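You operate a simulated robot arm through the tools that you are given. There is no shell and no other tool.

The job below is to be done with a simulated two-armed robot. You get a single attempt, and the scene is never put back.

JOB
Pick up the junction box from the top of the narrow lid with one hand, pass it to the other hand and put it on the top of the near lid. Set down upright: junction box.

It is judged by the outcome, as a careful person would: the job done as asked, and still so three seconds after it is handed in. It fails if anything else is knocked over, pushed out of place, dropped, spilled or broken. Lids that push on must go on centred and level and be pressed home; caps that screw on are set level and turned clockwise until they are tight.

ROBOT AND FRAMES
Two 7-joint arms with two-finger parallel grippers on one trunk, on a base that moves. Base frame: it is fixed to the floor where the robot stands at the start and does not move with it; the origin is under the middle of the robot, x ahead of it, y to its left, z up. Lengths are in m, angles in rad, forces in N, time in s.
The left shoulder is at the start at [0.071, 0.156, 1.03], the right one opposite. Each reaches about 1.231 m from its shoulder. Places, roughly: junction box [-2.25, 1, 1.25]; top of the near lid [-2.8, 1.3, 1.1]. Payload 3.91 kg a hand.
The TCP of each hand is the grasp point between the finger pads, 0.03 m short of the fingertips. In the tool frame z runs along the fingers and y along their closing line. The gripper opens to 0.11 m. The fingers are 0.02 m wide and 0.01 m thick; the gripper's body (0.048 by 0.112 m) begins 0.055 m behind the TCP.
Orientation is that of the tool frame in the base frame, as [roll, pitch, yaw] about the fixed x, y, z axes, in that order (R = Rz(yaw) Ry(pitch) Rx(roll)). With the fingers straight down and closing along the base's y, the tool's x points along the base's -x, its y along +y and its z along -z.

CONTROLS
- The arms move only by the tool jog_arm. It takes "left_series", "right_series" or both (then of equal length, played together; a hand with none holds still); each is a list of rows, each a list of 7 numbers: the shift along the tool's x, y, z in m, then the turn, a rotation vector about the tool's x, y, z in rad, then the gripper command, from -1 (fully open) to 1 (shut), values between in proportion. In form: [[tx, ty, tz, ax, ay, az, fingers], ...]. A call has 1 to 20 rows; each row shifts and turns the commanded pose from where the row before left it, along the tool's axes as they then stand. A row lasts 0.2 s, in which the tool goes at most 0.05 m and 0.15 rad; a call with a longer step from one row to the next is refused whole, and so is a gripper value outside its range. A pose out of reach is approached as far as the arm can. The call stops where the force on the tool passes 40 N (or 10 N more than at its start, if that is more) or the arm is blocked; 0.2 s more then pass. The fingers move at their own pace (about 0.108 m/s each) and stop on an object; they squeeze with about 23 N. The grip force told is the motor's: it shows also when the fingers shut on nothing. Time passes only in rows, and 0.2 s behind the last, so rows that do not move let the fingers close. The reply holds the time, the measured pose of the TCP, the force on the tool along the base axes, the opening and the grip force, in the units named above and with some noise, with the torque about the TCP (base axes, N m) and any sound that the robot's microphone picked up.
- Cameras (640 x 400 px; columns grow to the right, rows downward): "scene" is now at [0.1445, 0.0044, 1.2878]; the picture's right is [0.07, -1.00, -0.00], its down [-0.26, -0.02, -0.97] and it looks along [0.96, 0.07, -0.26] (base axes); focal length 257 px, centre (320, 200). "left" rides on the left gripper at [0.072, -0.017, -0.103] in its tool frame; the picture's right is [0.23, 0.97, 0.00], its down [-0.76, 0.18, -0.62] and it looks along [-0.61, 0.14, 0.78] (tool axes); focal length 222 px, centre (320, 200). "right" rides on the right gripper at [0.072, 0.017, -0.103] in its tool frame; the picture's right is [-0.23, 0.97, 0.00], its down [-0.76, -0.18, -0.62] and it looks along [-0.61, -0.14, 0.78] (tool axes); focal length 222 px, centre (320, 200). There is no depth. A picture from a camera that has moved, and an enlarged one, comes with that camera's place and axes in the base frame and with its lens.
- snapshot(camera): a new picture of that camera. No time passes.
- raise_lower(by): slides the trunk up (or, below 0, down) by that many m; the arms and the scene camera ride with it, the base frame stays. It gives what a move gives, with no picture.
- roll_base(legs): drives the robot by 1 to 6 legs, each [ahead, left, turn to the left] in m, m and rad, along the robot's own axes; the way and the turn of a leg run together, so that a leg with both is an arc; at most 1.5 m and 3.142 rad a leg. The arms and the cameras ride along, it lands a little off, and it stops where it bumps. It gives what a move gives.
- aim_head(pan, tilt): turns the head with the scene camera to pan (to the left, within 1.501 rad either way) and tilt (down, from -0.506 to 1.204), counted from straight ahead of the robot. It gives what a move gives.
- close_up(camera, box): a new picture of the part [left, top, right, bottom] of that camera's present view, enlarged. No time passes.
- close_job(): hands the job in; it is judged then, once.

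Places have to be worked out from the pictures, the camera data and where the tool is seen. Open the grippers and draw the arms clear of the work before you hand the job in, unless the task says otherwise.

The tools are called by a JSON object that holds its "name" and its "arguments". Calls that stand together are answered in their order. jog_arm: Moves the arms, as the interface text tells. Its arguments: {"type":"object","properties":{"left_series":{"type":"array","items":{"type":"array","items":{"type":"number"}}},"right_series":{"type":"array","items":{"type":"array","items":{"type":"number"}}}},"required":[]} The other tools are called the same way: raise_lower (by) moves the trunk up or down; roll_base (legs) drives the base; aim_head (pan, tilt) turns the head that bears the scene camera; snapshot (camera) takes a picture; close_up (camera, box) takes an enlarged picture of a part of a camera's view; close_job () hands the job in.

At the start:

```text
time: 0.0
left_tool_pos: [0.5842, 0.2648, 1.144]
left_tool_rot: [-3.141, 0.001, 3.141]
left_ft_force: [0.0, -0.4, -0.6]
left_wrist_torque: [0.0, 0.01, 0.04]
left_width: 0.1102
left_grip_force: 0.1
right_tool_pos: [0.7684, -0.3798, 1.218]
right_tool_rot: [-3.142, -0.001, 3.141]
right_ft_force: [0.9, -0.3, -0.2]
right_wrist_torque: [-0.01, 0.0, -0.01]
right_width: 0.1099
right_grip_force: 0.0
trunk travel left (down, up): [-0.475, 0.465]
robot x, y, heading: [0.0031, -0.0016, -0.005]
head pan, tilt (commanded): [0.072, 0.26]
```

scene: 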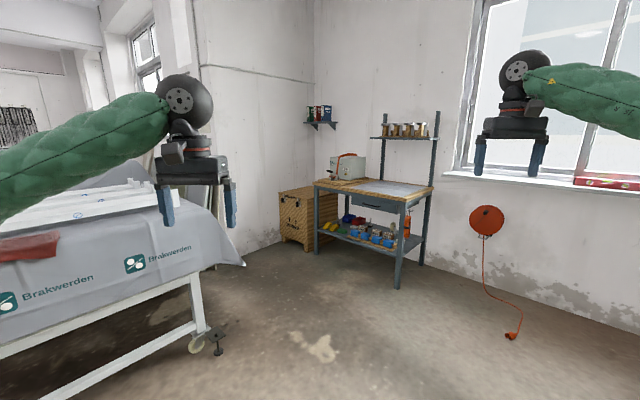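
right: 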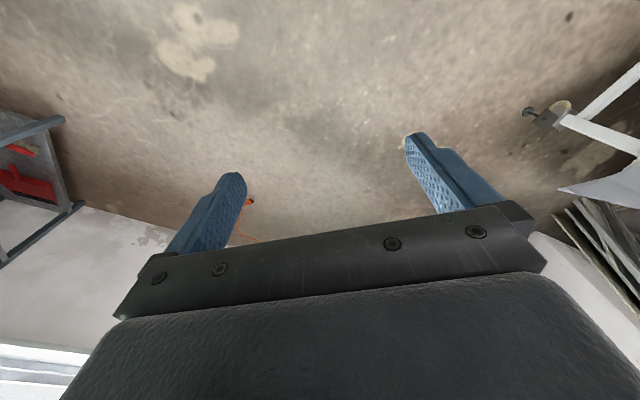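
left: 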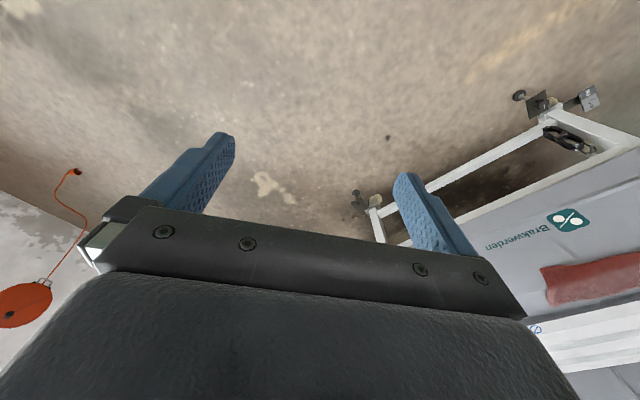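

The junction box and the lids lie behind the robot and to its left, so I first look left with the head to see the surroundings before I turn the base.

{"name": "aim_head", "arguments": {"pan": 1.5, "tilt": 0.3}}

{"name": "snapshot", "arguments": {"camera": "scene"}}

```text
time: 1.6
left_tool_pos: [0.5836, 0.2644, 1.145]
left_tool_rot: [3.141, -0.001, -3.141]
left_ft_force: [-0.1, 0.0, -0.1]
left_wrist_torque: [0.01, -0.01, 0.01]
left_width: 0.1099
left_grip_force: 0.1
right_tool_pos: [0.7669, -0.3803, 1.2185]
right_tool_rot: [-3.141, -0.001, -3.141]
right_ft_force: [-0.6, -0.1, -0.1]
right_wrist_torque: [0.01, -0.04, 0.0]
right_width: 0.1102
right_grip_force: 0.0
trunk travel left (down, up): [-0.475, 0.465]
robot x, y, heading: [-0.0034, -0.0031, -0.004]
head pan, tilt (commanded): [1.499, 0.3]
```

```text
taken
camera scene: at [0.058, 0.0908, 1.284], right [1.0, -0.07, 0.0], down [-0.02, -0.29, -0.96], along [0.07, 0.95, -0.3], focal length 257 px, centre (320, 200)
```

scene: 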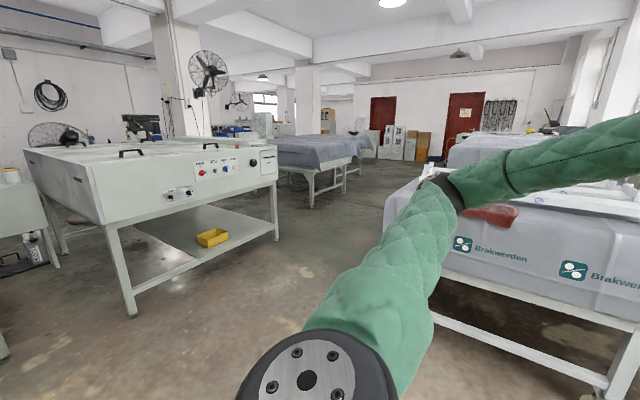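

The left side shows a covered table (right of picture, about 1 m away) and a workshop behind. I check the right side before deciding which way to turn.

{"name": "aim_head", "arguments": {"pan": -1.5, "tilt": 0.3}}

{"name": "snapshot", "arguments": {"camera": "scene"}}

```text
time: 4.2
left_tool_pos: [0.5839, 0.2642, 1.1454]
left_tool_rot: [-3.141, 0.0, -3.142]
left_ft_force: [-0.9, 0.5, 0.4]
left_wrist_torque: [0.01, -0.02, 0.0]
left_width: 0.1101
left_grip_force: 0.0
right_tool_pos: [0.7666, -0.3801, 1.2185]
right_tool_rot: [-3.141, 0.001, 3.141]
right_ft_force: [0.9, 0.1, 0.6]
right_wrist_torque: [-0.01, 0.02, 0.0]
right_width: 0.11
right_grip_force: 0.1
trunk travel left (down, up): [-0.475, 0.465]
robot x, y, heading: [0.0034, -0.0002, -0.001]
head pan, tilt (commanded): [-1.499, 0.3]
```

```text
taken
camera scene: at [0.058, -0.0954, 1.284], right [-1.0, -0.07, 0.0], down [-0.02, 0.29, -0.96], along [0.07, -0.95, -0.3], focal length 257 px, centre (320, 200)
```

scene: 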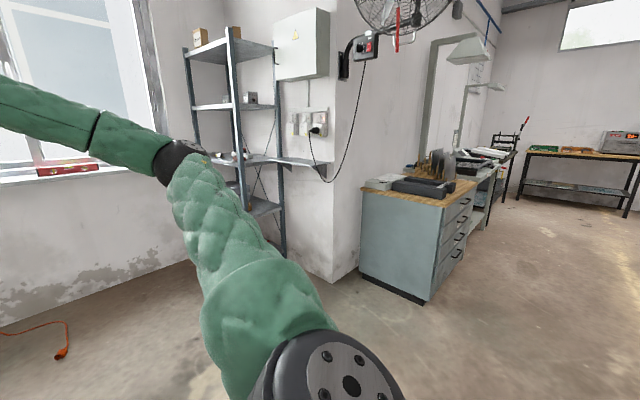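

Both sides have room for an in-place turn (nearest is the covered table corner at about 1.03 m, and arms reach about 0.87 m). I turn left about 2.72 rad to face the junction box, then look straight ahead.

{"name": "roll_base", "arguments": {"legs": [[0, 0, 2.72]]}}

{"name": "aim_head", "arguments": {"pan": 0.0, "tilt": 0.2}}

{"name": "snapshot", "arguments": {"camera": "scene"}}

```text
time: 11.0
left_tool_pos: [-0.6409, -0.009, 1.1448]
left_tool_rot: [-3.14, 0.0, -0.412]
left_ft_force: [-0.1, 0.8, 0.9]
left_wrist_torque: [0.01, 0.01, 0.02]
left_width: 0.1101
left_grip_force: 0.1
right_tool_pos: [-0.5507, 0.6552, 1.2178]
right_tool_rot: [3.141, 0.0, -0.412]
right_ft_force: [0.8, 0.4, -0.1]
right_wrist_torque: [-0.05, 0.0, 0.01]
right_width: 0.11
right_grip_force: 0.0
trunk travel left (down, up): [-0.475, 0.465]
robot x, y, heading: [-0.0004, -0.0023, 2.732]
head pan, tilt (commanded): [-1.499, 0.3]
```

```text
time: 12.6
left_tool_pos: [-0.6403, -0.0081, 1.1444]
left_tool_rot: [3.141, 0.0, -0.413]
left_ft_force: [0.0, 0.8, -0.5]
left_wrist_torque: [0.02, -0.03, -0.01]
left_width: 0.1102
left_grip_force: 0.0
right_tool_pos: [-0.5506, 0.6553, 1.2177]
right_tool_rot: [3.14, 0.0, -0.412]
right_ft_force: [-0.9, 0.6, 0.0]
right_wrist_torque: [-0.04, 0.02, 0.0]
right_width: 0.1103
right_grip_force: 0.1
trunk travel left (down, up): [-0.475, 0.465]
robot x, y, heading: [-0.0032, -0.0006, 2.724]
head pan, tilt (commanded): [0.0, 0.201]
```

```text
taken
camera scene: at [-0.1312, 0.0554, 1.2933], right [0.4, 0.92, 0.0], down [0.18, -0.08, -0.98], along [-0.9, 0.39, -0.2], focal length 257 px, centre (320, 200)
```

scene: 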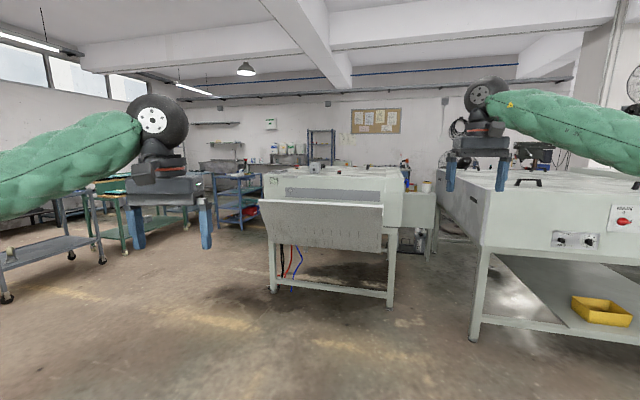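

{"name": "close_up", "arguments": {"camera": "scene", "box": [220, 120, 460, 270]}}

```text
2.67 times, centred on (340, 195) of scene
camera zoom: at [-0.1312, 0.0554, 1.2933], right [0.4, 0.92, 0.0], down [0.18, -0.08, -0.98], along [-0.9, 0.39, -0.2], focal length 685 px, centre (267, 213)
```

zoom: 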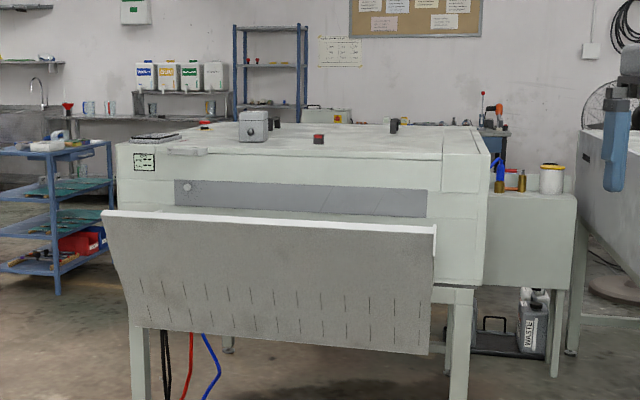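

Straight ahead is a machine with lids on top; a small grey box (probably the junction box) stands on it. I raise the trunk to get the arms above the machine and see its top, then drive closer.

{"name": "raise_lower", "arguments": {"by": 0.4}}

{"name": "roll_base", "arguments": {"legs": [[0.7, 0, 0]]}}

{"name": "aim_head", "arguments": {"pan": 0.0, "tilt": 0.45}}

{"name": "snapshot", "arguments": {"camera": "scene"}}

```text
time: 16.4
left_tool_pos: [-0.6405, -0.0091, 1.5448]
left_tool_rot: [-3.141, 0.001, -0.412]
left_ft_force: [-0.7, 0.2, 0.6]
left_wrist_torque: [0.01, -0.02, -0.04]
left_width: 0.1102
left_grip_force: 0.0
right_tool_pos: [-0.5504, 0.6557, 1.6162]
right_tool_rot: [-3.141, 0.001, -0.413]
right_ft_force: [0.2, 0.0, 0.4]
right_wrist_torque: [0.03, 0.01, 0.01]
right_width: 0.1098
right_grip_force: 0.1
trunk travel left (down, up): [-0.875, 0.065]
robot x, y, heading: [0.0024, 0.0001, 2.733]
head pan, tilt (commanded): [0.0, 0.201]
```

```text
time: 20.3
left_tool_pos: [-1.2857, 0.2651, 1.5451]
left_tool_rot: [3.14, 0.0, -0.404]
left_ft_force: [-0.5, -0.7, -0.2]
left_wrist_torque: [-0.01, 0.03, 0.01]
left_width: 0.1101
left_grip_force: 0.0
right_tool_pos: [-1.2018, 0.9304, 1.6194]
right_tool_rot: [-3.141, 0.0, -0.403]
right_ft_force: [-0.7, -0.5, -0.3]
right_wrist_torque: [-0.01, 0.0, -0.02]
right_width: 0.1099
right_grip_force: 0.0
trunk travel left (down, up): [-0.875, 0.065]
robot x, y, heading: [-0.6451, 0.278, 2.736]
head pan, tilt (commanded): [0.0, 0.201]
```

```text
time: 21.0
left_tool_pos: [-1.2873, 0.2654, 1.5449]
left_tool_rot: [-3.141, -0.001, -0.404]
left_ft_force: [-0.2, -0.7, 1.1]
left_wrist_torque: [-0.01, 0.02, 0.02]
left_width: 0.11
left_grip_force: 0.0
right_tool_pos: [-1.2027, 0.9299, 1.6175]
right_tool_rot: [-3.14, 0.0, -0.402]
right_ft_force: [-0.8, -0.1, -0.2]
right_wrist_torque: [-0.01, -0.01, 0.02]
right_width: 0.11
right_grip_force: 0.1
trunk travel left (down, up): [-0.875, 0.065]
robot x, y, heading: [-0.6446, 0.2797, 2.739]
head pan, tilt (commanded): [0.0, 0.45]
```

```text
taken
camera scene: at [-0.7778, 0.3332, 1.67], right [0.39, 0.92, 0.0], down [0.4, -0.17, -0.9], along [-0.83, 0.35, -0.44], focal length 257 px, centre (320, 200)
```

scene: 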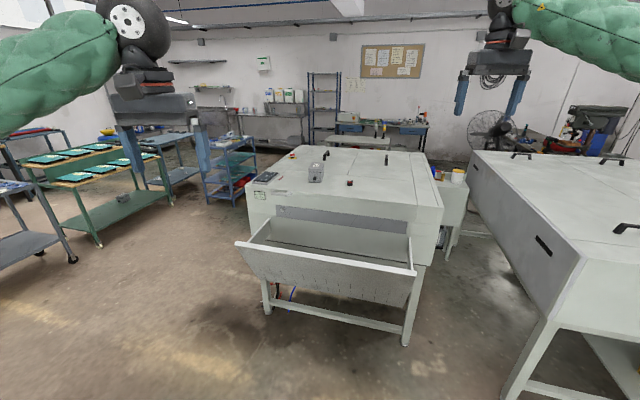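

{"name": "close_up", "arguments": {"camera": "scene", "box": [235, 130, 455, 268]}}

```text
2.90 times, centred on (345, 199) of scene
camera zoom: at [-0.7778, 0.3332, 1.67], right [0.39, 0.92, 0.0], down [0.4, -0.17, -0.9], along [-0.83, 0.35, -0.44], focal length 745 px, centre (248, 203)
```

zoom: 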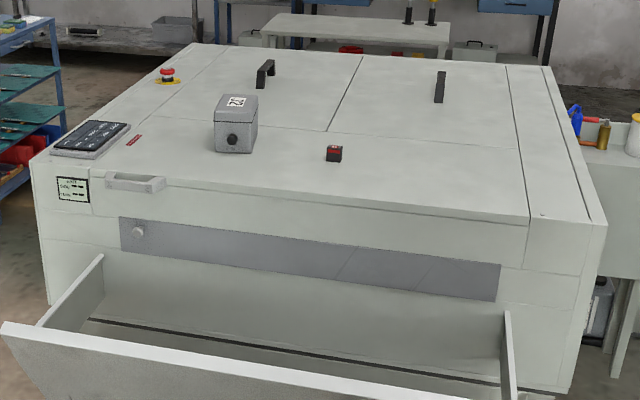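

The grey box stands on the front strip of the machine's top (about (-2.12, 0.87), surface z≈1.085 by triangulating the two views). Behind it are two larger lids with handles. I drive a bit closer to measure better.

{"name": "roll_base", "arguments": {"legs": [[0.4, 0, 0]]}}

{"name": "aim_head", "arguments": {"pan": 0.0, "tilt": 0.6}}

{"name": "snapshot", "arguments": {"camera": "scene"}}

```text
time: 23.5
left_tool_pos: [-1.6528, 0.425, 1.5459]
left_tool_rot: [3.139, 0.001, -0.408]
left_ft_force: [-0.6, 0.1, -0.4]
left_wrist_torque: [0.01, -0.02, 0.02]
left_width: 0.1101
left_grip_force: 0.1
right_tool_pos: [-1.5647, 1.0893, 1.6188]
right_tool_rot: [-3.141, 0.0, -0.407]
right_ft_force: [-0.4, -0.4, -0.3]
right_wrist_torque: [-0.02, -0.01, -0.05]
right_width: 0.11
right_grip_force: 0.1
trunk travel left (down, up): [-0.875, 0.065]
robot x, y, heading: [-1.0104, 0.4397, 2.736]
head pan, tilt (commanded): [0.0, 0.45]
```

```text
time: 24.2
left_tool_pos: [-1.6553, 0.4264, 1.5446]
left_tool_rot: [3.141, 0.0, -0.408]
left_ft_force: [0.3, -0.7, 0.5]
left_wrist_torque: [0.0, 0.03, 0.0]
left_width: 0.1098
left_grip_force: 0.0
right_tool_pos: [-1.5663, 1.0915, 1.6184]
right_tool_rot: [3.142, -0.001, -0.407]
right_ft_force: [-0.1, -0.4, -0.4]
right_wrist_torque: [-0.02, -0.07, -0.01]
right_width: 0.1102
right_grip_force: 0.1
trunk travel left (down, up): [-0.875, 0.065]
robot x, y, heading: [-1.0137, 0.4362, 2.733]
head pan, tilt (commanded): [0.0, 0.6]
```

```text
taken
camera scene: at [-1.1413, 0.4903, 1.6565], right [0.4, 0.92, 0.0], down [0.52, -0.22, -0.82], along [-0.76, 0.33, -0.57], focal length 257 px, centre (320, 200)
```

scene: 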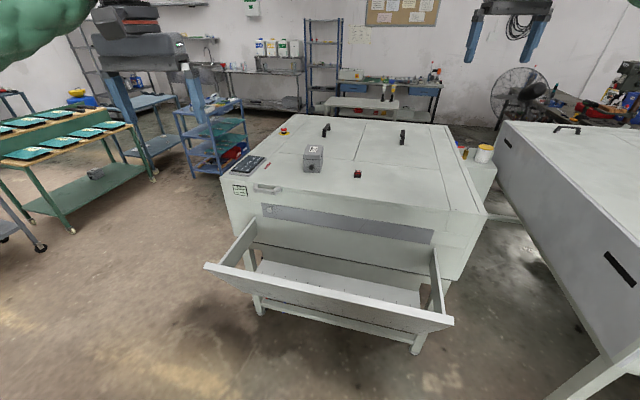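

I zoom in on the machine top from this closer viewpoint to measure the box and the lids.

{"name": "close_up", "arguments": {"camera": "scene", "box": [220, 100, 500, 275]}}

{"name": "close_up", "arguments": {"camera": "scene", "box": [270, 115, 400, 196]}}

```text
2.29 times, centred on (360, 188) of scene
camera zoom: at [-1.1413, 0.4903, 1.6565], right [0.4, 0.92, 0.0], down [0.52, -0.22, -0.82], along [-0.76, 0.33, -0.57], focal length 587 px, centre (229, 229)
```

zoom: 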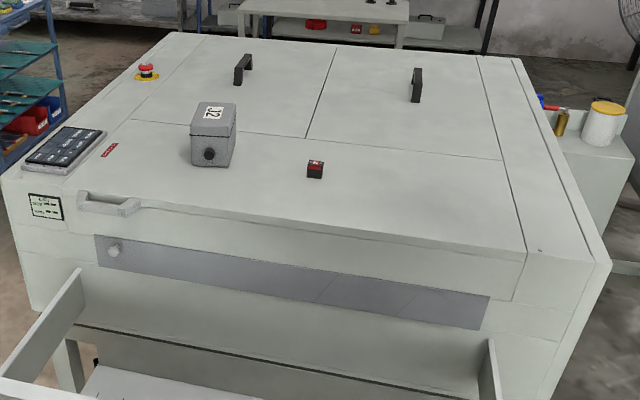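

```text
4.92 times, centred on (335, 156) of scene
camera zoom: at [-1.1413, 0.4903, 1.6565], right [0.4, 0.92, 0.0], down [0.52, -0.22, -0.82], along [-0.76, 0.33, -0.57], focal length 1265 px, centre (246, 419)
```

zoom: 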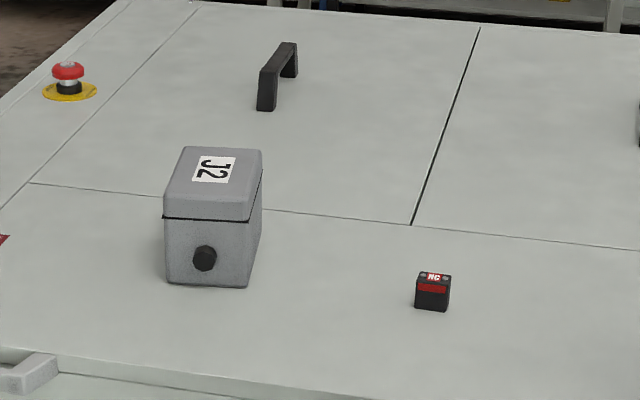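

From this view: the box "J2" stands on the front strip ("narrow lid"), base centre ≈(-2.17, 0.90), surface z≈1.085, size about 0.077 × 0.10 × 0.095. The rear-left lid (centre ≈(-2.56, 1.15)) is the one that fits the hint for the near lid. The front tray blocks a close approach from the front, so I drive around to the free left side of the machine.

{"name": "roll_base", "arguments": {"legs": [[0.367, 1.018, 0], [1.168, 0.068, 0], [0, 0, -1.845]]}}

{"name": "snapshot", "arguments": {"camera": "scene"}}

```text
time: 39.6
left_tool_pos: [-2.6742, 0.663, 1.5443]
left_tool_rot: [-3.141, -0.001, -2.237]
left_ft_force: [-0.8, 0.0, 0.2]
left_wrist_torque: [0.02, -0.05, -0.01]
left_width: 0.1101
left_grip_force: 0.1
right_tool_pos: [-2.0544, 0.4099, 1.6187]
right_tool_rot: [-3.141, 0.001, -2.237]
right_ft_force: [0.4, 0.2, 0.4]
right_wrist_torque: [0.03, 0.01, -0.02]
right_width: 0.1098
right_grip_force: 0.0
trunk travel left (down, up): [-0.875, 0.065]
robot x, y, heading: [-2.8274, 0.0432, 0.908]
head pan, tilt (commanded): [0.0, 0.6]
```

```text
taken
camera scene: at [-2.7399, 0.1485, 1.6565], right [0.79, -0.62, 0.0], down [-0.35, -0.44, -0.82], along [0.51, 0.65, -0.57], focal length 257 px, centre (320, 200)
```

scene: 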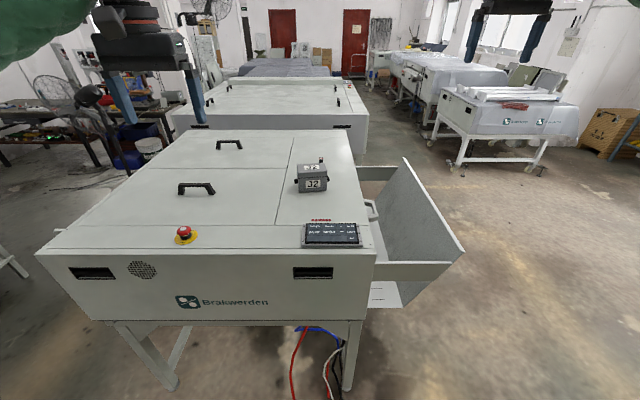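

This side shows the operator panel; from here the lid with the first handle is the near lid and the box stands on the narrow strip at right. I zoom in to measure.

{"name": "close_up", "arguments": {"camera": "scene", "box": [30, 120, 400, 350]}}

{"name": "close_up", "arguments": {"camera": "scene", "box": [260, 130, 388, 210]}}

```text
1.73 times, centred on (215, 235) of scene
camera zoom: at [-2.7399, 0.1485, 1.6565], right [0.79, -0.62, 0.0], down [-0.35, -0.44, -0.82], along [0.51, 0.65, -0.57], focal length 444 px, centre (502, 140)
```

zoom: 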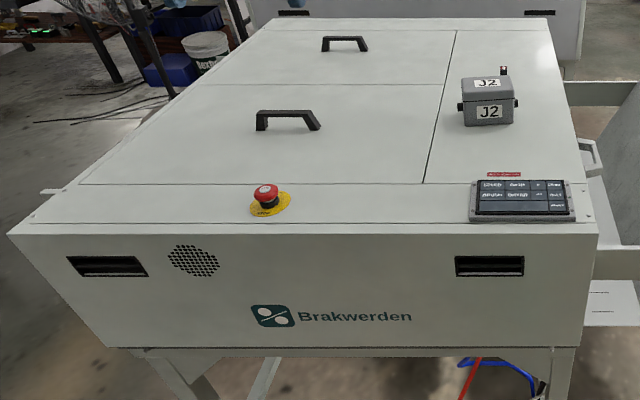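

```text
5.00 times, centred on (324, 170) of scene
camera zoom: at [-2.7399, 0.1485, 1.6565], right [0.79, -0.62, 0.0], down [-0.35, -0.44, -0.82], along [0.51, 0.65, -0.57], focal length 1285 px, centre (300, 350)
```

zoom: 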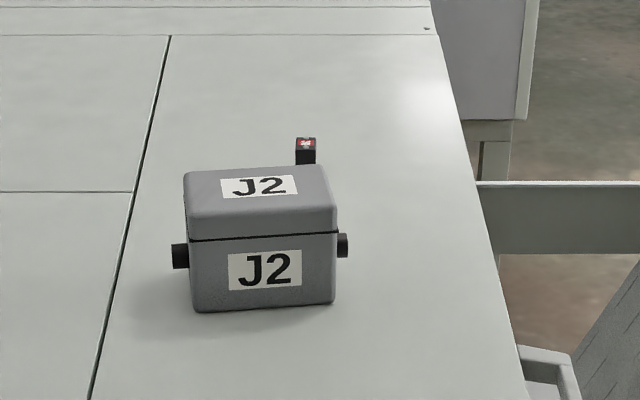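

The near lid spans roughly (-2.44,0.78)→(-2.985,1.204) along its near edge and is 0.42 m deep, with its handle in the middle at (-2.596,1.149); the spot left of the handle, ≈(-2.75,1.28), agrees with the hint. The box's long axis is about -32° and it must be gripped across its 0.077 m width. I move the robot left and slightly ahead so the box is ahead-right and the goal ahead-left.

{"name": "roll_base", "arguments": {"legs": [[0.0, 0.32, 0], [0.2, 0, 0]]}}

{"name": "snapshot", "arguments": {"camera": "scene"}}

```text
time: 42.9
left_tool_pos: [-2.7882, 1.0111, 1.5469]
left_tool_rot: [-3.141, 0.0, -2.246]
left_ft_force: [-0.4, 0.5, 0.5]
left_wrist_torque: [0.04, -0.03, -0.02]
left_width: 0.11
left_grip_force: 0.1
right_tool_pos: [-2.1717, 0.7502, 1.621]
right_tool_rot: [-3.141, 0.001, -2.247]
right_ft_force: [0.8, 0.2, 0.2]
right_wrist_torque: [0.0, -0.01, -0.01]
right_width: 0.1099
right_grip_force: 0.1
trunk travel left (down, up): [-0.875, 0.065]
robot x, y, heading: [-2.9491, 0.3952, 0.893]
head pan, tilt (commanded): [0.0, 0.6]
```

```text
taken
camera scene: at [-2.8595, 0.4971, 1.657], right [0.78, -0.63, 0.0], down [-0.35, -0.44, -0.83], along [0.52, 0.64, -0.56], focal length 257 px, centre (320, 200)
```

scene: 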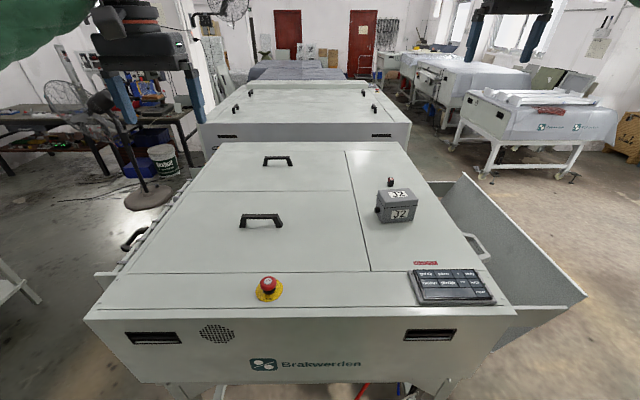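

The robot is now well placed. I take enlarged views of the box and the near lid from here for accurate coordinates.

{"name": "close_up", "arguments": {"camera": "scene", "box": [352, 165, 448, 225]}}

{"name": "close_up", "arguments": {"camera": "scene", "box": [110, 130, 400, 311]}}

```text
6.67 times, centred on (400, 195) of scene
camera zoom: at [-2.8595, 0.4971, 1.657], right [0.78, -0.63, 0.0], down [-0.35, -0.44, -0.83], along [0.52, 0.64, -0.56], focal length 1713 px, centre (-213, 233)
```

zoom: 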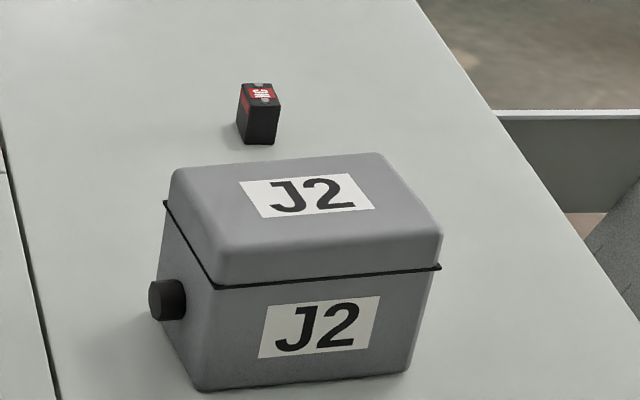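

```text
2.21 times, centred on (255, 220) of scene
camera zoom: at [-2.8595, 0.4971, 1.657], right [0.78, -0.63, 0.0], down [-0.35, -0.44, -0.83], along [0.52, 0.64, -0.56], focal length 567 px, centre (463, 155)
```

zoom: 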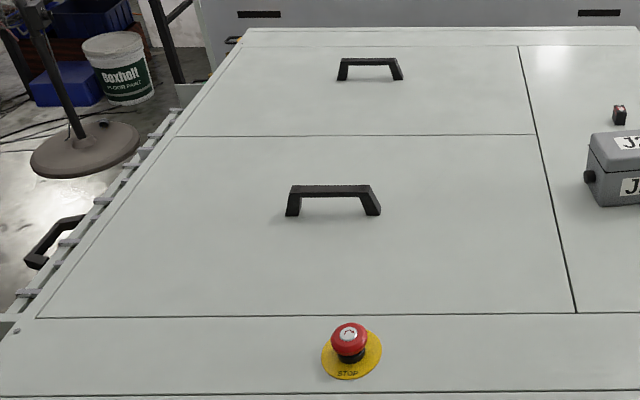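

Box centre ≈(-2.188, 0.906), its long axis at ≈-31.3°, base z≈1.085; the place spot left of the handle is ≈(-2.745, 1.278). I first rotate both hands in the air so that both close across the box's width (tool y at ≈58.7°).

{"name": "jog_arm", "arguments": {"right_series": [[0, 0, 0, 0, 0, 0.1442, -1], [0, 0, 0, 0, 0, 0.1442, -1], [0, 0, 0, 0, 0, 0.1442, -1], [0, 0, 0, 0, 0, 0.1442, -1], [0, 0, 0, 0, 0, 0.1442, -1], [0, 0, 0, 0, 0, 0.1442, -1], [0, 0, 0, 0, 0, 0.1442, -1], [0, 0, 0, 0, 0, 0.1442, -1], [0, 0, 0, 0, 0, 0.1442, -1], [0, 0, 0, 0, 0, 0.1442, -1]], "left_series": [[0, 0, 0, 0, 0, 0.1442, -1], [0, 0, 0, 0, 0, 0.1442, -1], [0, 0, 0, 0, 0, 0.1442, -1], [0, 0, 0, 0, 0, 0.1442, -1], [0, 0, 0, 0, 0, 0.1442, -1], [0, 0, 0, 0, 0, 0.1442, -1], [0, 0, 0, 0, 0, 0.1442, -1], [0, 0, 0, 0, 0, 0.1442, -1], [0, 0, 0, 0, 0, 0.1442, -1], [0, 0, 0, 0, 0, 0.1442, -1]]}}

{"name": "snapshot", "arguments": {"camera": "right"}}

{"name": "snapshot", "arguments": {"camera": "scene"}}

```text
time: 45.1
left_tool_pos: [-2.786, 1.0151, 1.5454]
left_tool_rot: [-3.141, 0.0, 2.593]
left_ft_force: [-0.5, 0.3, -0.1]
left_wrist_torque: [-0.01, 0.01, 0.01]
left_width: 0.1098
left_grip_force: 0.0
right_tool_pos: [-2.1688, 0.7537, 1.6182]
right_tool_rot: [-3.14, -0.001, 2.592]
right_ft_force: [-1.0, 0.5, -0.1]
right_wrist_torque: [-0.03, 0.02, 0.0]
right_width: 0.1098
right_grip_force: 0.1
trunk travel left (down, up): [-0.875, 0.065]
robot x, y, heading: [-2.9499, 0.3934, 0.896]
head pan, tilt (commanded): [0.0, 0.6]
```

```text
taken
camera right: at [-2.2213, 0.8054, 1.7217], right [0.7, 0.71, 0.0], down [0.56, -0.55, 0.62], along [0.44, -0.44, -0.78], focal length 222 px, centre (320, 200)
```

right: 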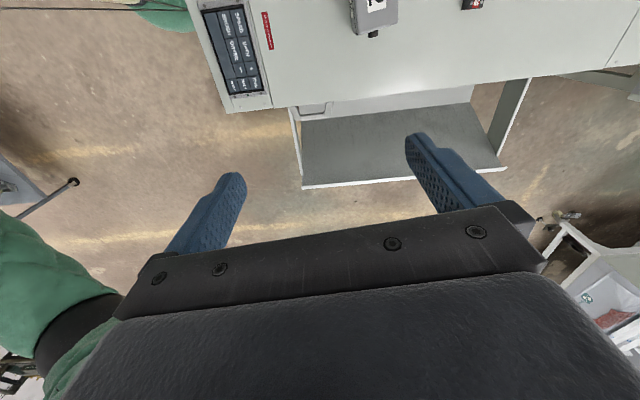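

```text
taken
camera scene: at [-2.8581, 0.4999, 1.6565], right [0.78, -0.63, 0.0], down [-0.35, -0.44, -0.82], along [0.52, 0.64, -0.57], focal length 257 px, centre (320, 200)
```

scene: 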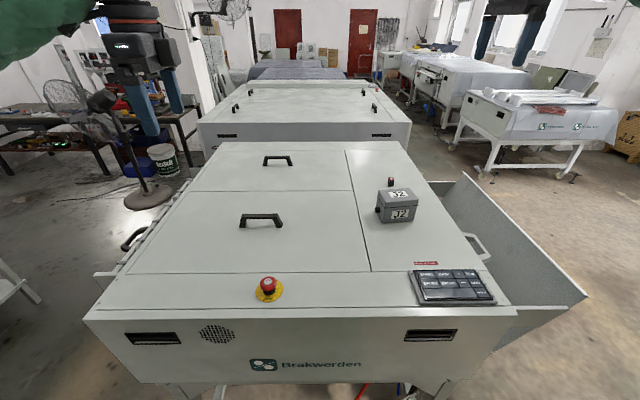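

Both hands rotated as wanted. Now I tilt the right hand 50° about its closing axis so it leans to the right (fingers pointing left-down), leaving room above the box for the left hand later.

{"name": "jog_arm", "arguments": {"right_series": [[0, 0, 0, 0, 0.1455, 0, -1], [0, 0, 0, 0, 0.1455, 0, -1], [0, 0, 0, 0, 0.1455, 0, -1], [0, 0, 0, 0, 0.1455, 0, -1], [0, 0, 0, 0, 0.1455, 0, -1], [0, 0, 0, 0, 0.1455, 0, -1]]}}

```text
time: 46.5
left_tool_pos: [-2.7862, 1.0149, 1.5451]
left_tool_rot: [-3.141, 0.001, 2.596]
left_ft_force: [-0.8, 0.2, 0.7]
left_wrist_torque: [0.04, 0.02, 0.03]
left_width: 0.11
left_grip_force: 0.1
right_tool_pos: [-2.1687, 0.7537, 1.6194]
right_tool_rot: [-3.141, -0.877, 2.596]
right_ft_force: [0.2, 0.7, 0.4]
right_wrist_torque: [0.0, 0.03, 0.0]
right_width: 0.11
right_grip_force: 0.1
trunk travel left (down, up): [-0.875, 0.065]
robot x, y, heading: [-2.9454, 0.3935, 0.893]
head pan, tilt (commanded): [0.0, 0.6]
```

The tilt was reached. I now move the right hand to a pre-grasp point about 0.15 m back along its approach line, to the upper right of the box.

{"name": "jog_arm", "arguments": {"right_series": [[-0.03346, 0.01196, 0.02034, 0, 0, 0, -1], [-0.03346, 0.01196, 0.02034, 0, 0, 0, -1], [-0.03346, 0.01196, 0.02034, 0, 0, 0, -1], [-0.03346, 0.01196, 0.02034, 0, 0, 0, -1], [-0.03346, 0.01196, 0.02034, 0, 0, 0, -1], [-0.03346, 0.01196, 0.02034, 0, 0, 0, -1], [-0.03346, 0.01196, 0.02034, 0, 0, 0, -1], [-0.03346, 0.01196, 0.02034, 0, 0, 0, -1], [-0.03346, 0.01196, 0.02034, 0, 0, 0, -1], [-0.03346, 0.01196, 0.02034, 0, 0, 0, -1]]}}

{"name": "snapshot", "arguments": {"camera": "right"}}

{"name": "snapshot", "arguments": {"camera": "scene"}}

```text
time: 48.7
left_tool_pos: [-2.7858, 1.015, 1.5454]
left_tool_rot: [3.141, -0.001, 2.597]
left_ft_force: [-0.6, -0.1, -0.4]
left_wrist_torque: [0.0, 0.0, 0.01]
left_width: 0.1098
left_grip_force: 0.1
right_tool_pos: [-2.0544, 0.8267, 1.2326]
right_tool_rot: [-3.141, -0.874, 2.597]
right_ft_force: [-0.2, -0.1, -0.2]
right_wrist_torque: [-0.03, 0.04, -0.01]
right_width: 0.1101
right_grip_force: 0.0
trunk travel left (down, up): [-0.875, 0.065]
robot x, y, heading: [-2.9459, 0.3929, 0.888]
head pan, tilt (commanded): [0.0, 0.6]
```

```text
taken
camera right: at [-2.0174, 0.8236, 1.354], right [0.63, 0.76, -0.17], down [0.73, -0.65, -0.18], along [-0.25, -0.01, -0.97], focal length 222 px, centre (320, 200)
```

right: 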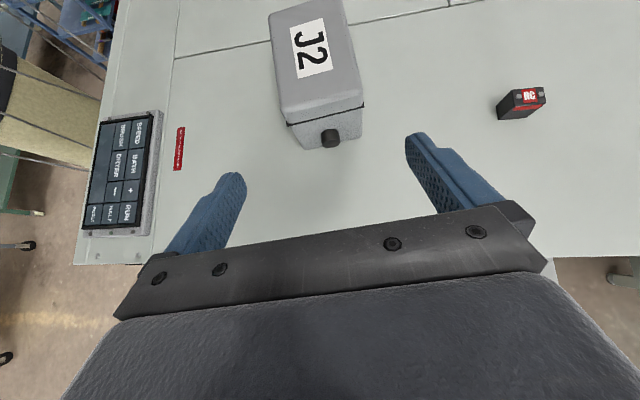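

```text
taken
camera scene: at [-2.8568, 0.5008, 1.6564], right [0.78, -0.63, 0.0], down [-0.35, -0.44, -0.82], along [0.52, 0.64, -0.57], focal length 257 px, centre (320, 200)
```

scene: 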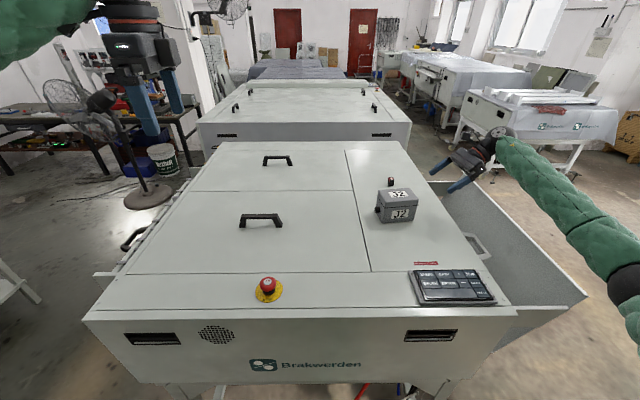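

The right hand camera sees the box with its gland end facing the gripper. I enlarge this view to check the alignment of the grip line with the box.

{"name": "close_up", "arguments": {"camera": "right", "box": [230, 0, 422, 160]}}

{"name": "close_up", "arguments": {"camera": "scene", "box": [360, 120, 520, 220]}}

```text
2.50 times, centred on (326, 80) of right
camera zoom: at [-2.0174, 0.8236, 1.354], right [0.63, 0.76, -0.17], down [0.73, -0.65, -0.18], along [-0.25, -0.01, -0.97], focal length 555 px, centre (305, 500)
```

zoom: 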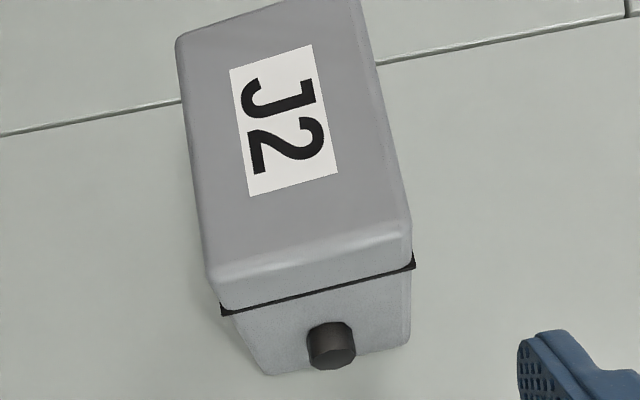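

```text
4.00 times, centred on (440, 170) of scene
camera zoom: at [-2.8568, 0.5008, 1.6564], right [0.78, -0.63, 0.0], down [-0.35, -0.44, -0.82], along [0.52, 0.64, -0.57], focal length 1028 px, centre (-160, 320)
```

zoom: 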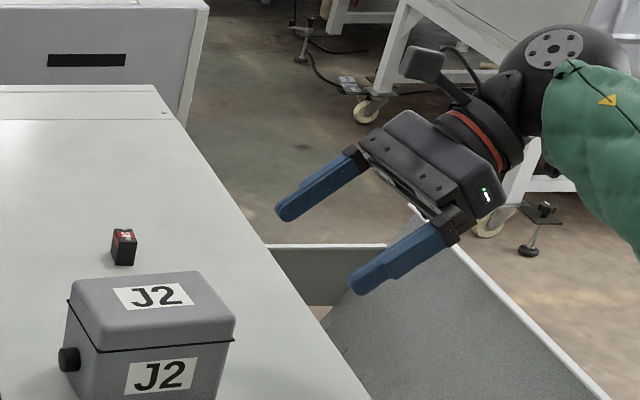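

The hand camera puts the box end corners at (-2.154,0.847) and (-2.113,0.913), so box centre ≈(-2.183, 0.909) and angle ≈58.2°, well aligned with the hand. I advance 0.10 m along the approach with a 4 mm sideways correction, then re-check.

{"name": "jog_arm", "arguments": {"right_series": [[-0.0007, 0.0009, 0.025, 0, 0, 0, -1], [-0.0007, 0.0009, 0.025, 0, 0, 0, -1], [-0.0007, 0.0009, 0.025, 0, 0, 0, -1], [-0.0007, 0.0009, 0.025, 0, 0, 0, -1]]}}

{"name": "snapshot", "arguments": {"camera": "right"}}

{"name": "close_up", "arguments": {"camera": "scene", "box": [340, 130, 500, 230]}}

```text
time: 49.7
left_tool_pos: [-2.7867, 1.0141, 1.5453]
left_tool_rot: [3.141, 0.0, 2.594]
left_ft_force: [-0.7, 0.4, 0.5]
left_wrist_torque: [0.0, -0.01, -0.01]
left_width: 0.1099
left_grip_force: 0.0
right_tool_pos: [-2.1192, 0.8692, 1.1658]
right_tool_rot: [3.141, -0.873, 2.593]
right_ft_force: [0.5, -0.7, -0.2]
right_wrist_torque: [0.0, 0.02, -0.01]
right_width: 0.1099
right_grip_force: 0.0
trunk travel left (down, up): [-0.875, 0.065]
robot x, y, heading: [-2.9482, 0.3933, 0.892]
head pan, tilt (commanded): [0.0, 0.6]
```

```text
taken
camera right: at [-2.0815, 0.8659, 1.2876], right [0.63, 0.76, -0.17], down [0.73, -0.65, -0.18], along [-0.25, -0.01, -0.97], focal length 222 px, centre (320, 200)
```

right: 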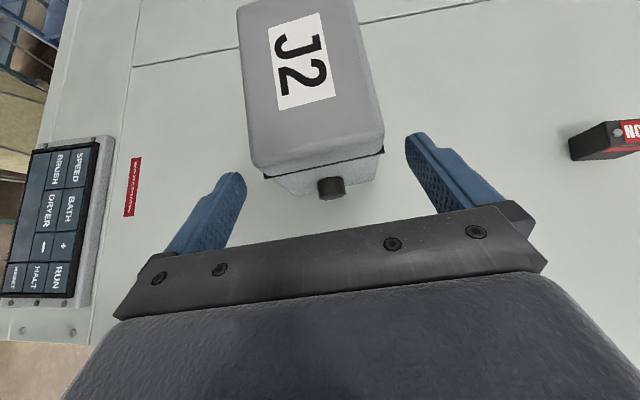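

```text
4.00 times, centred on (420, 180) of scene
camera zoom: at [-2.858, 0.5006, 1.6565], right [0.78, -0.63, 0.0], down [-0.35, -0.44, -0.82], along [0.52, 0.64, -0.57], focal length 1028 px, centre (-80, 280)
```

zoom: 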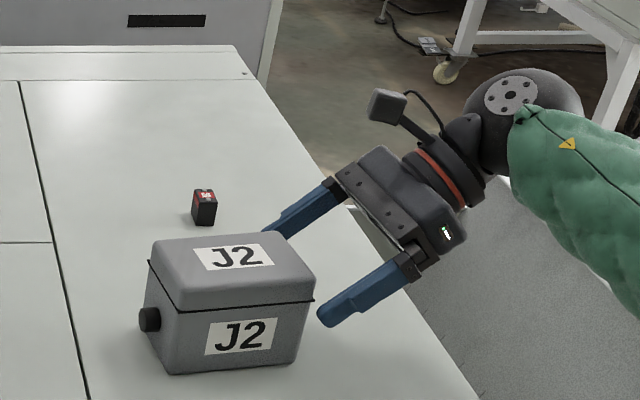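

The fingers straddle the box evenly. I go the last 47 mm along the approach, then check before closing.

{"name": "jog_arm", "arguments": {"right_series": [[-0.0004, 0.0002, 0.0156, 0, 0, 0, -1], [-0.0004, 0.0002, 0.0156, 0, 0, 0, -1], [-0.0003, 0.0003, 0.0156, 0, 0, 0, -1]]}}

{"name": "snapshot", "arguments": {"camera": "right"}}

{"name": "close_up", "arguments": {"camera": "scene", "box": [340, 130, 500, 230]}}

```text
time: 50.5
left_tool_pos: [-2.7861, 1.0158, 1.5455]
left_tool_rot: [-3.141, -0.002, 2.595]
left_ft_force: [0.6, -0.4, 0.8]
left_wrist_torque: [0.0, 0.0, 0.0]
left_width: 0.1099
left_grip_force: 0.1
right_tool_pos: [-2.1479, 0.8877, 1.1344]
right_tool_rot: [3.141, -0.873, 2.593]
right_ft_force: [-0.6, -0.1, -0.4]
right_wrist_torque: [0.0, -0.02, -0.01]
right_width: 0.1099
right_grip_force: 0.1
trunk travel left (down, up): [-0.875, 0.065]
robot x, y, heading: [-2.9461, 0.3964, 0.9]
head pan, tilt (commanded): [0.0, 0.6]
```

```text
taken
camera right: at [-2.1102, 0.8847, 1.2558], right [0.63, 0.76, -0.17], down [0.73, -0.65, -0.18], along [-0.25, -0.01, -0.97], focal length 222 px, centre (320, 200)
```

right: 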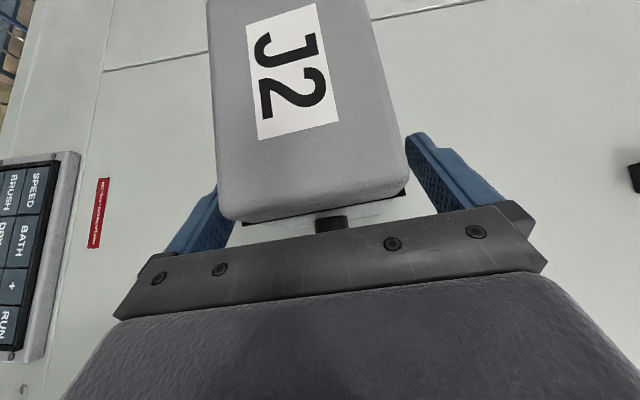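

```text
4.00 times, centred on (420, 180) of scene
camera zoom: at [-2.8579, 0.5001, 1.6565], right [0.78, -0.63, 0.0], down [-0.35, -0.44, -0.82], along [0.52, 0.64, -0.57], focal length 1028 px, centre (-80, 280)
```

zoom: 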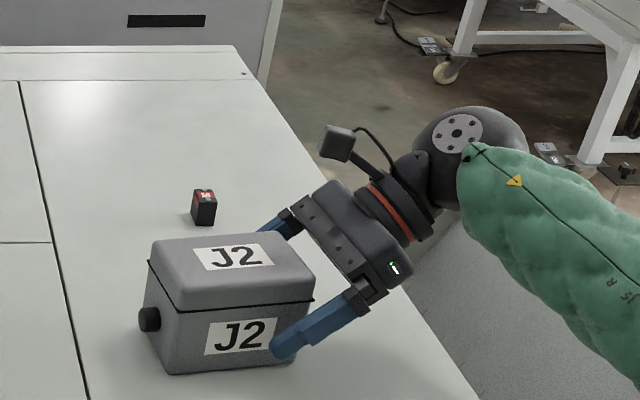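

The pads overlap the right part of the box and the palm is clear of it. I close the right gripper and let it settle.

{"name": "jog_arm", "arguments": {"right_series": [[0, 0, 0, 0, 0, 0, 0], [0, 0, 0, 0, 0, 0, 0.4], [0, 0, 0, 0, 0, 0, 1], [0, 0, 0, 0, 0, 0, 1], [0, 0, 0, 0, 0, 0, 1], [0, 0, 0, 0, 0, 0, 1]]}}

{"name": "snapshot", "arguments": {"camera": "right"}}

{"name": "close_up", "arguments": {"camera": "scene", "box": [340, 130, 500, 230]}}

```text
time: 51.9
left_tool_pos: [-2.7873, 1.0149, 1.547]
left_tool_rot: [3.142, 0.0, 2.595]
left_ft_force: [-0.9, 0.0, -0.1]
left_wrist_torque: [-0.01, -0.05, -0.04]
left_width: 0.1099
left_grip_force: 0.0
right_tool_pos: [-2.1478, 0.8885, 1.1351]
right_tool_rot: [3.141, -0.874, 2.595]
right_ft_force: [-0.4, -1.3, 1.4]
right_wrist_torque: [-0.17, 0.17, 0.13]
right_width: 0.0801
right_grip_force: 23.3
trunk travel left (down, up): [-0.875, 0.065]
robot x, y, heading: [-2.9453, 0.3937, 0.901]
head pan, tilt (commanded): [0.0, 0.6]
```

```text
taken
camera right: at [-2.1103, 0.8847, 1.2561], right [0.63, 0.76, -0.17], down [0.73, -0.65, -0.18], along [-0.25, -0.01, -0.97], focal length 222 px, centre (320, 200)
```

right: 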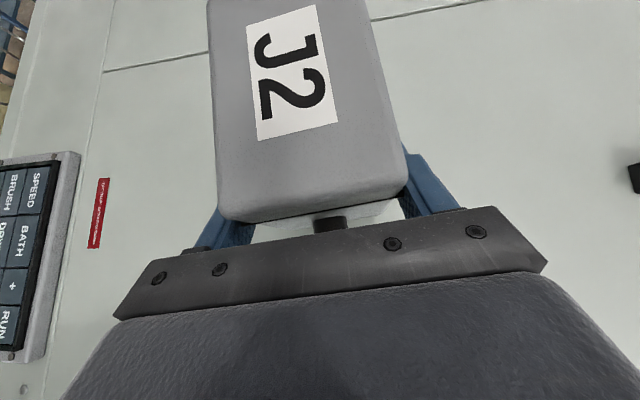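

```text
4.00 times, centred on (420, 180) of scene
camera zoom: at [-2.858, 0.5, 1.6565], right [0.78, -0.63, 0.0], down [-0.35, -0.44, -0.82], along [0.52, 0.64, -0.57], focal length 1028 px, centre (-80, 280)
```

zoom: 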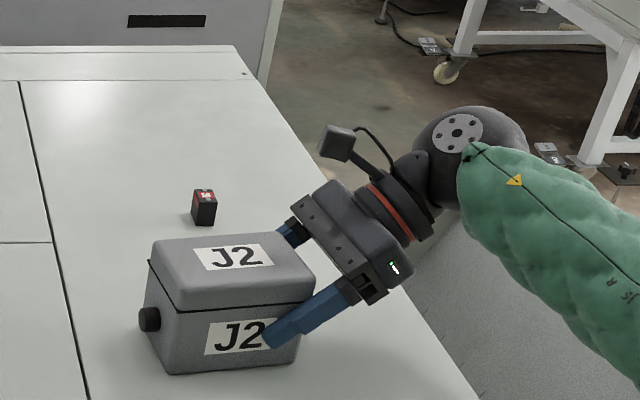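

The fingers stopped at 0.080 m with 23 N, so the box is gripped. I lift it gently by 4 cm and look at the weight and whether it stays level.

{"name": "jog_arm", "arguments": {"right_series": [[0.0061, 0, -0.0051, 0, 0, 0, 1], [0.0077, 0, -0.0064, 0, 0, 0, 1], [0.0077, 0, -0.0064, 0, 0, 0, 1], [0.0092, 0, -0.0077, 0, 0, 0, 1], [0, 0, 0, 0, 0, 0, 1]]}}

{"name": "snapshot", "arguments": {"camera": "right"}}

{"name": "close_up", "arguments": {"camera": "scene", "box": [340, 130, 500, 230]}}

```text
time: 53.1
left_tool_pos: [-2.7869, 1.0148, 1.5452]
left_tool_rot: [-3.142, 0.0, 2.596]
left_ft_force: [0.5, 0.0, 0.1]
left_wrist_torque: [-0.03, -0.03, 0.0]
left_width: 0.11
left_grip_force: 0.1
right_tool_pos: [-2.1474, 0.8856, 1.1735]
right_tool_rot: [3.141, -0.873, 2.594]
right_ft_force: [0.2, 0.0, -3.5]
right_wrist_torque: [-0.09, -0.17, -0.05]
right_width: 0.0802
right_grip_force: 23.1
trunk travel left (down, up): [-0.875, 0.065]
robot x, y, heading: [-2.9482, 0.3952, 0.891]
head pan, tilt (commanded): [0.0, 0.6]
```

```text
taken
camera right: at [-2.1107, 0.8833, 1.2958], right [0.63, 0.76, -0.17], down [0.73, -0.65, -0.18], along [-0.25, -0.01, -0.97], focal length 222 px, centre (320, 200)
```

right: 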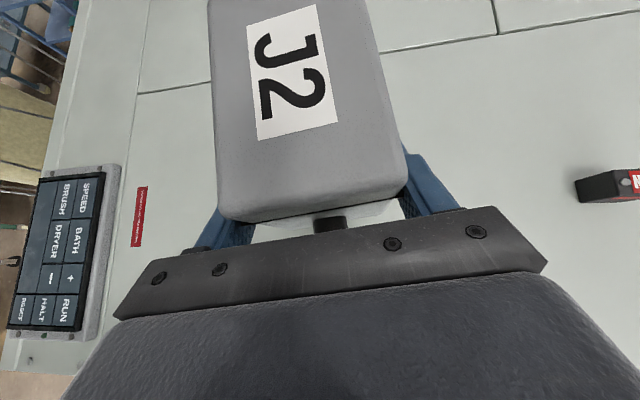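

```text
4.00 times, centred on (420, 180) of scene
camera zoom: at [-2.8576, 0.5003, 1.6565], right [0.78, -0.63, 0.0], down [-0.35, -0.44, -0.82], along [0.52, 0.64, -0.57], focal length 1028 px, centre (-80, 280)
```

zoom: 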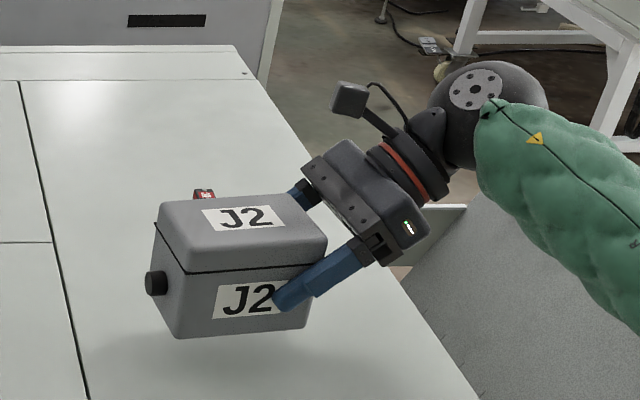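

The box is lifted, level, with no slip; its weight is about 3.5 N. I raise it further and bring it to a handover point in front of the chest (box centre ≈(-2.598, 0.909), base z≈1.30).

{"name": "jog_arm", "arguments": {"right_series": [[0.02705, 0, -0.02268, 0, 0, 0, 1], [0.02705, 0, -0.02268, 0, 0, 0, 1], [0.02705, 0, -0.02268, 0, 0, 0, 1], [0.02705, 0, -0.02268, 0, 0, 0, 1], [0.02705, 0, -0.02268, 0, 0, 0, 1], [0.01908, -0.0179, 0.02275, 0, 0, 0, 1], [0.01908, -0.0179, 0.02275, 0, 0, 0, 1], [0.01908, -0.0179, 0.02275, 0, 0, 0, 1], [0.01908, -0.0179, 0.02275, 0, 0, 0, 1], [0.01908, -0.0179, 0.02275, 0, 0, 0, 1], [0.01908, -0.0179, 0.02275, 0, 0, 0, 1], [0.01908, -0.0179, 0.02275, 0, 0, 0, 1], [0.01908, -0.0179, 0.02275, 0, 0, 0, 1], [0.01908, -0.0179, 0.02275, 0, 0, 0, 1], [0.01908, -0.0179, 0.02275, 0, 0, 0, 1], [0.01908, -0.0179, 0.02275, 0, 0, 0, 1], [0.01908, -0.0179, 0.02275, 0, 0, 0, 1], [0, 0, 0, 0, 0, 0, 1]]}}

{"name": "snapshot", "arguments": {"camera": "scene"}}

{"name": "snapshot", "arguments": {"camera": "left"}}

{"name": "snapshot", "arguments": {"camera": "right"}}

```text
time: 56.9
left_tool_pos: [-2.7857, 1.0148, 1.5455]
left_tool_rot: [3.141, 0.001, 2.595]
left_ft_force: [-0.8, -1.8, -0.8]
left_wrist_torque: [0.0, -0.01, 0.01]
left_width: 0.11
left_grip_force: 0.0
right_tool_pos: [-2.5636, 0.8869, 1.3507]
right_tool_rot: [-3.141, -0.875, 2.595]
right_ft_force: [-0.3, -0.2, -4.8]
right_wrist_torque: [-0.1, -0.15, -0.01]
right_width: 0.08
right_grip_force: 22.9
trunk travel left (down, up): [-0.875, 0.065]
robot x, y, heading: [-2.9469, 0.3929, 0.896]
head pan, tilt (commanded): [0.0, 0.6]
```

```text
taken
camera scene: at [-2.8572, 0.5, 1.6565], right [0.78, -0.63, 0.0], down [-0.35, -0.44, -0.82], along [0.52, 0.64, -0.57], focal length 257 px, centre (320, 200)
```

scene: 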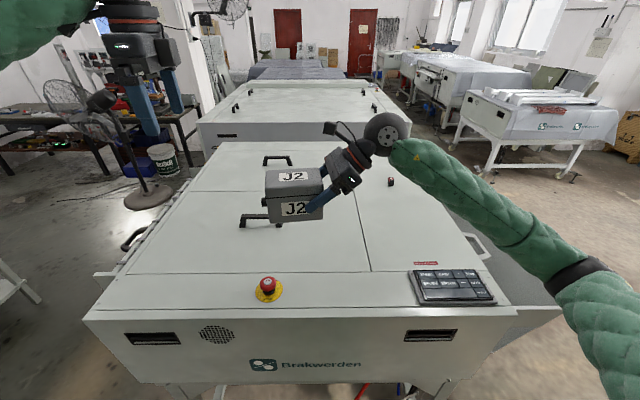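

```text
taken
camera left: at [-2.8581, 1.0374, 1.6493], right [0.31, 0.95, 0.0], down [0.74, -0.24, 0.62], along [0.59, -0.19, -0.78], focal length 222 px, centre (320, 200)
```

left: 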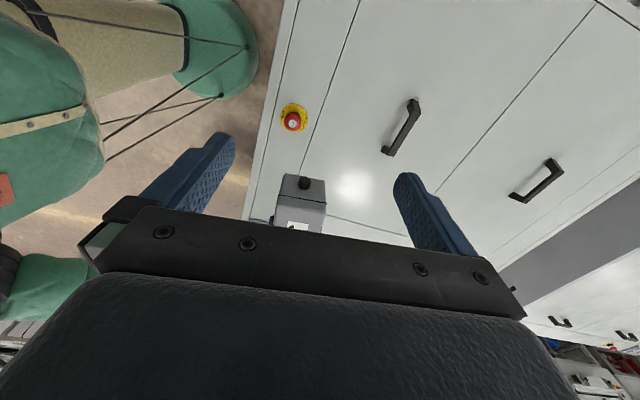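

```text
taken
camera right: at [-2.527, 0.8846, 1.472], right [0.63, 0.76, -0.17], down [0.73, -0.65, -0.18], along [-0.25, -0.01, -0.97], focal length 222 px, centre (320, 200)
```

right: 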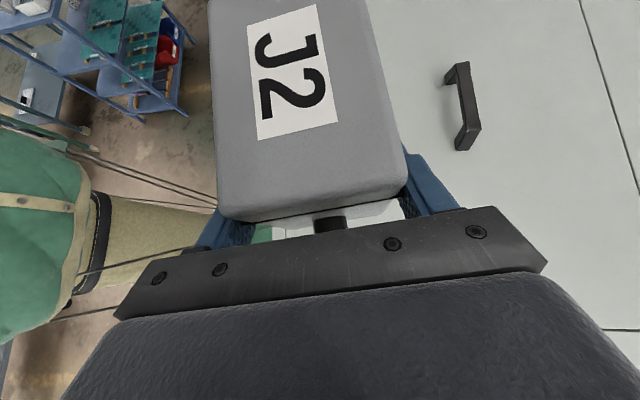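

The box is at the handover point, still level and unshifted in the hand. I zoom in on it to verify its place and the free face area for the left hand.

{"name": "close_up", "arguments": {"camera": "scene", "box": [232, 105, 408, 225]}}

{"name": "close_up", "arguments": {"camera": "left", "box": [230, 140, 390, 240]}}

```text
3.33 times, centred on (320, 165) of scene
camera zoom: at [-2.8572, 0.5, 1.6565], right [0.78, -0.63, 0.0], down [-0.35, -0.44, -0.82], along [0.52, 0.64, -0.57], focal length 856 px, centre (320, 317)
```

zoom: 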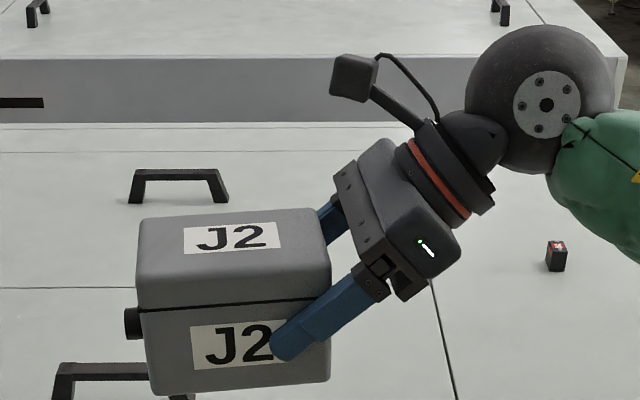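

```text
4.00 times, centred on (310, 190) of left
camera zoom: at [-2.8581, 1.0374, 1.6493], right [0.31, 0.95, 0.0], down [0.74, -0.24, 0.62], along [0.59, -0.19, -0.78], focal length 888 px, centre (360, 240)
```

zoom: 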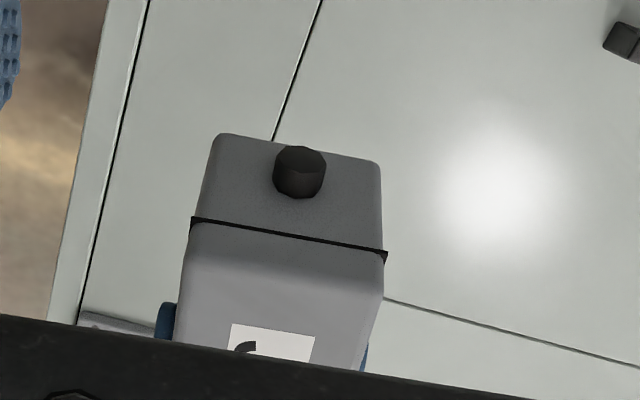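

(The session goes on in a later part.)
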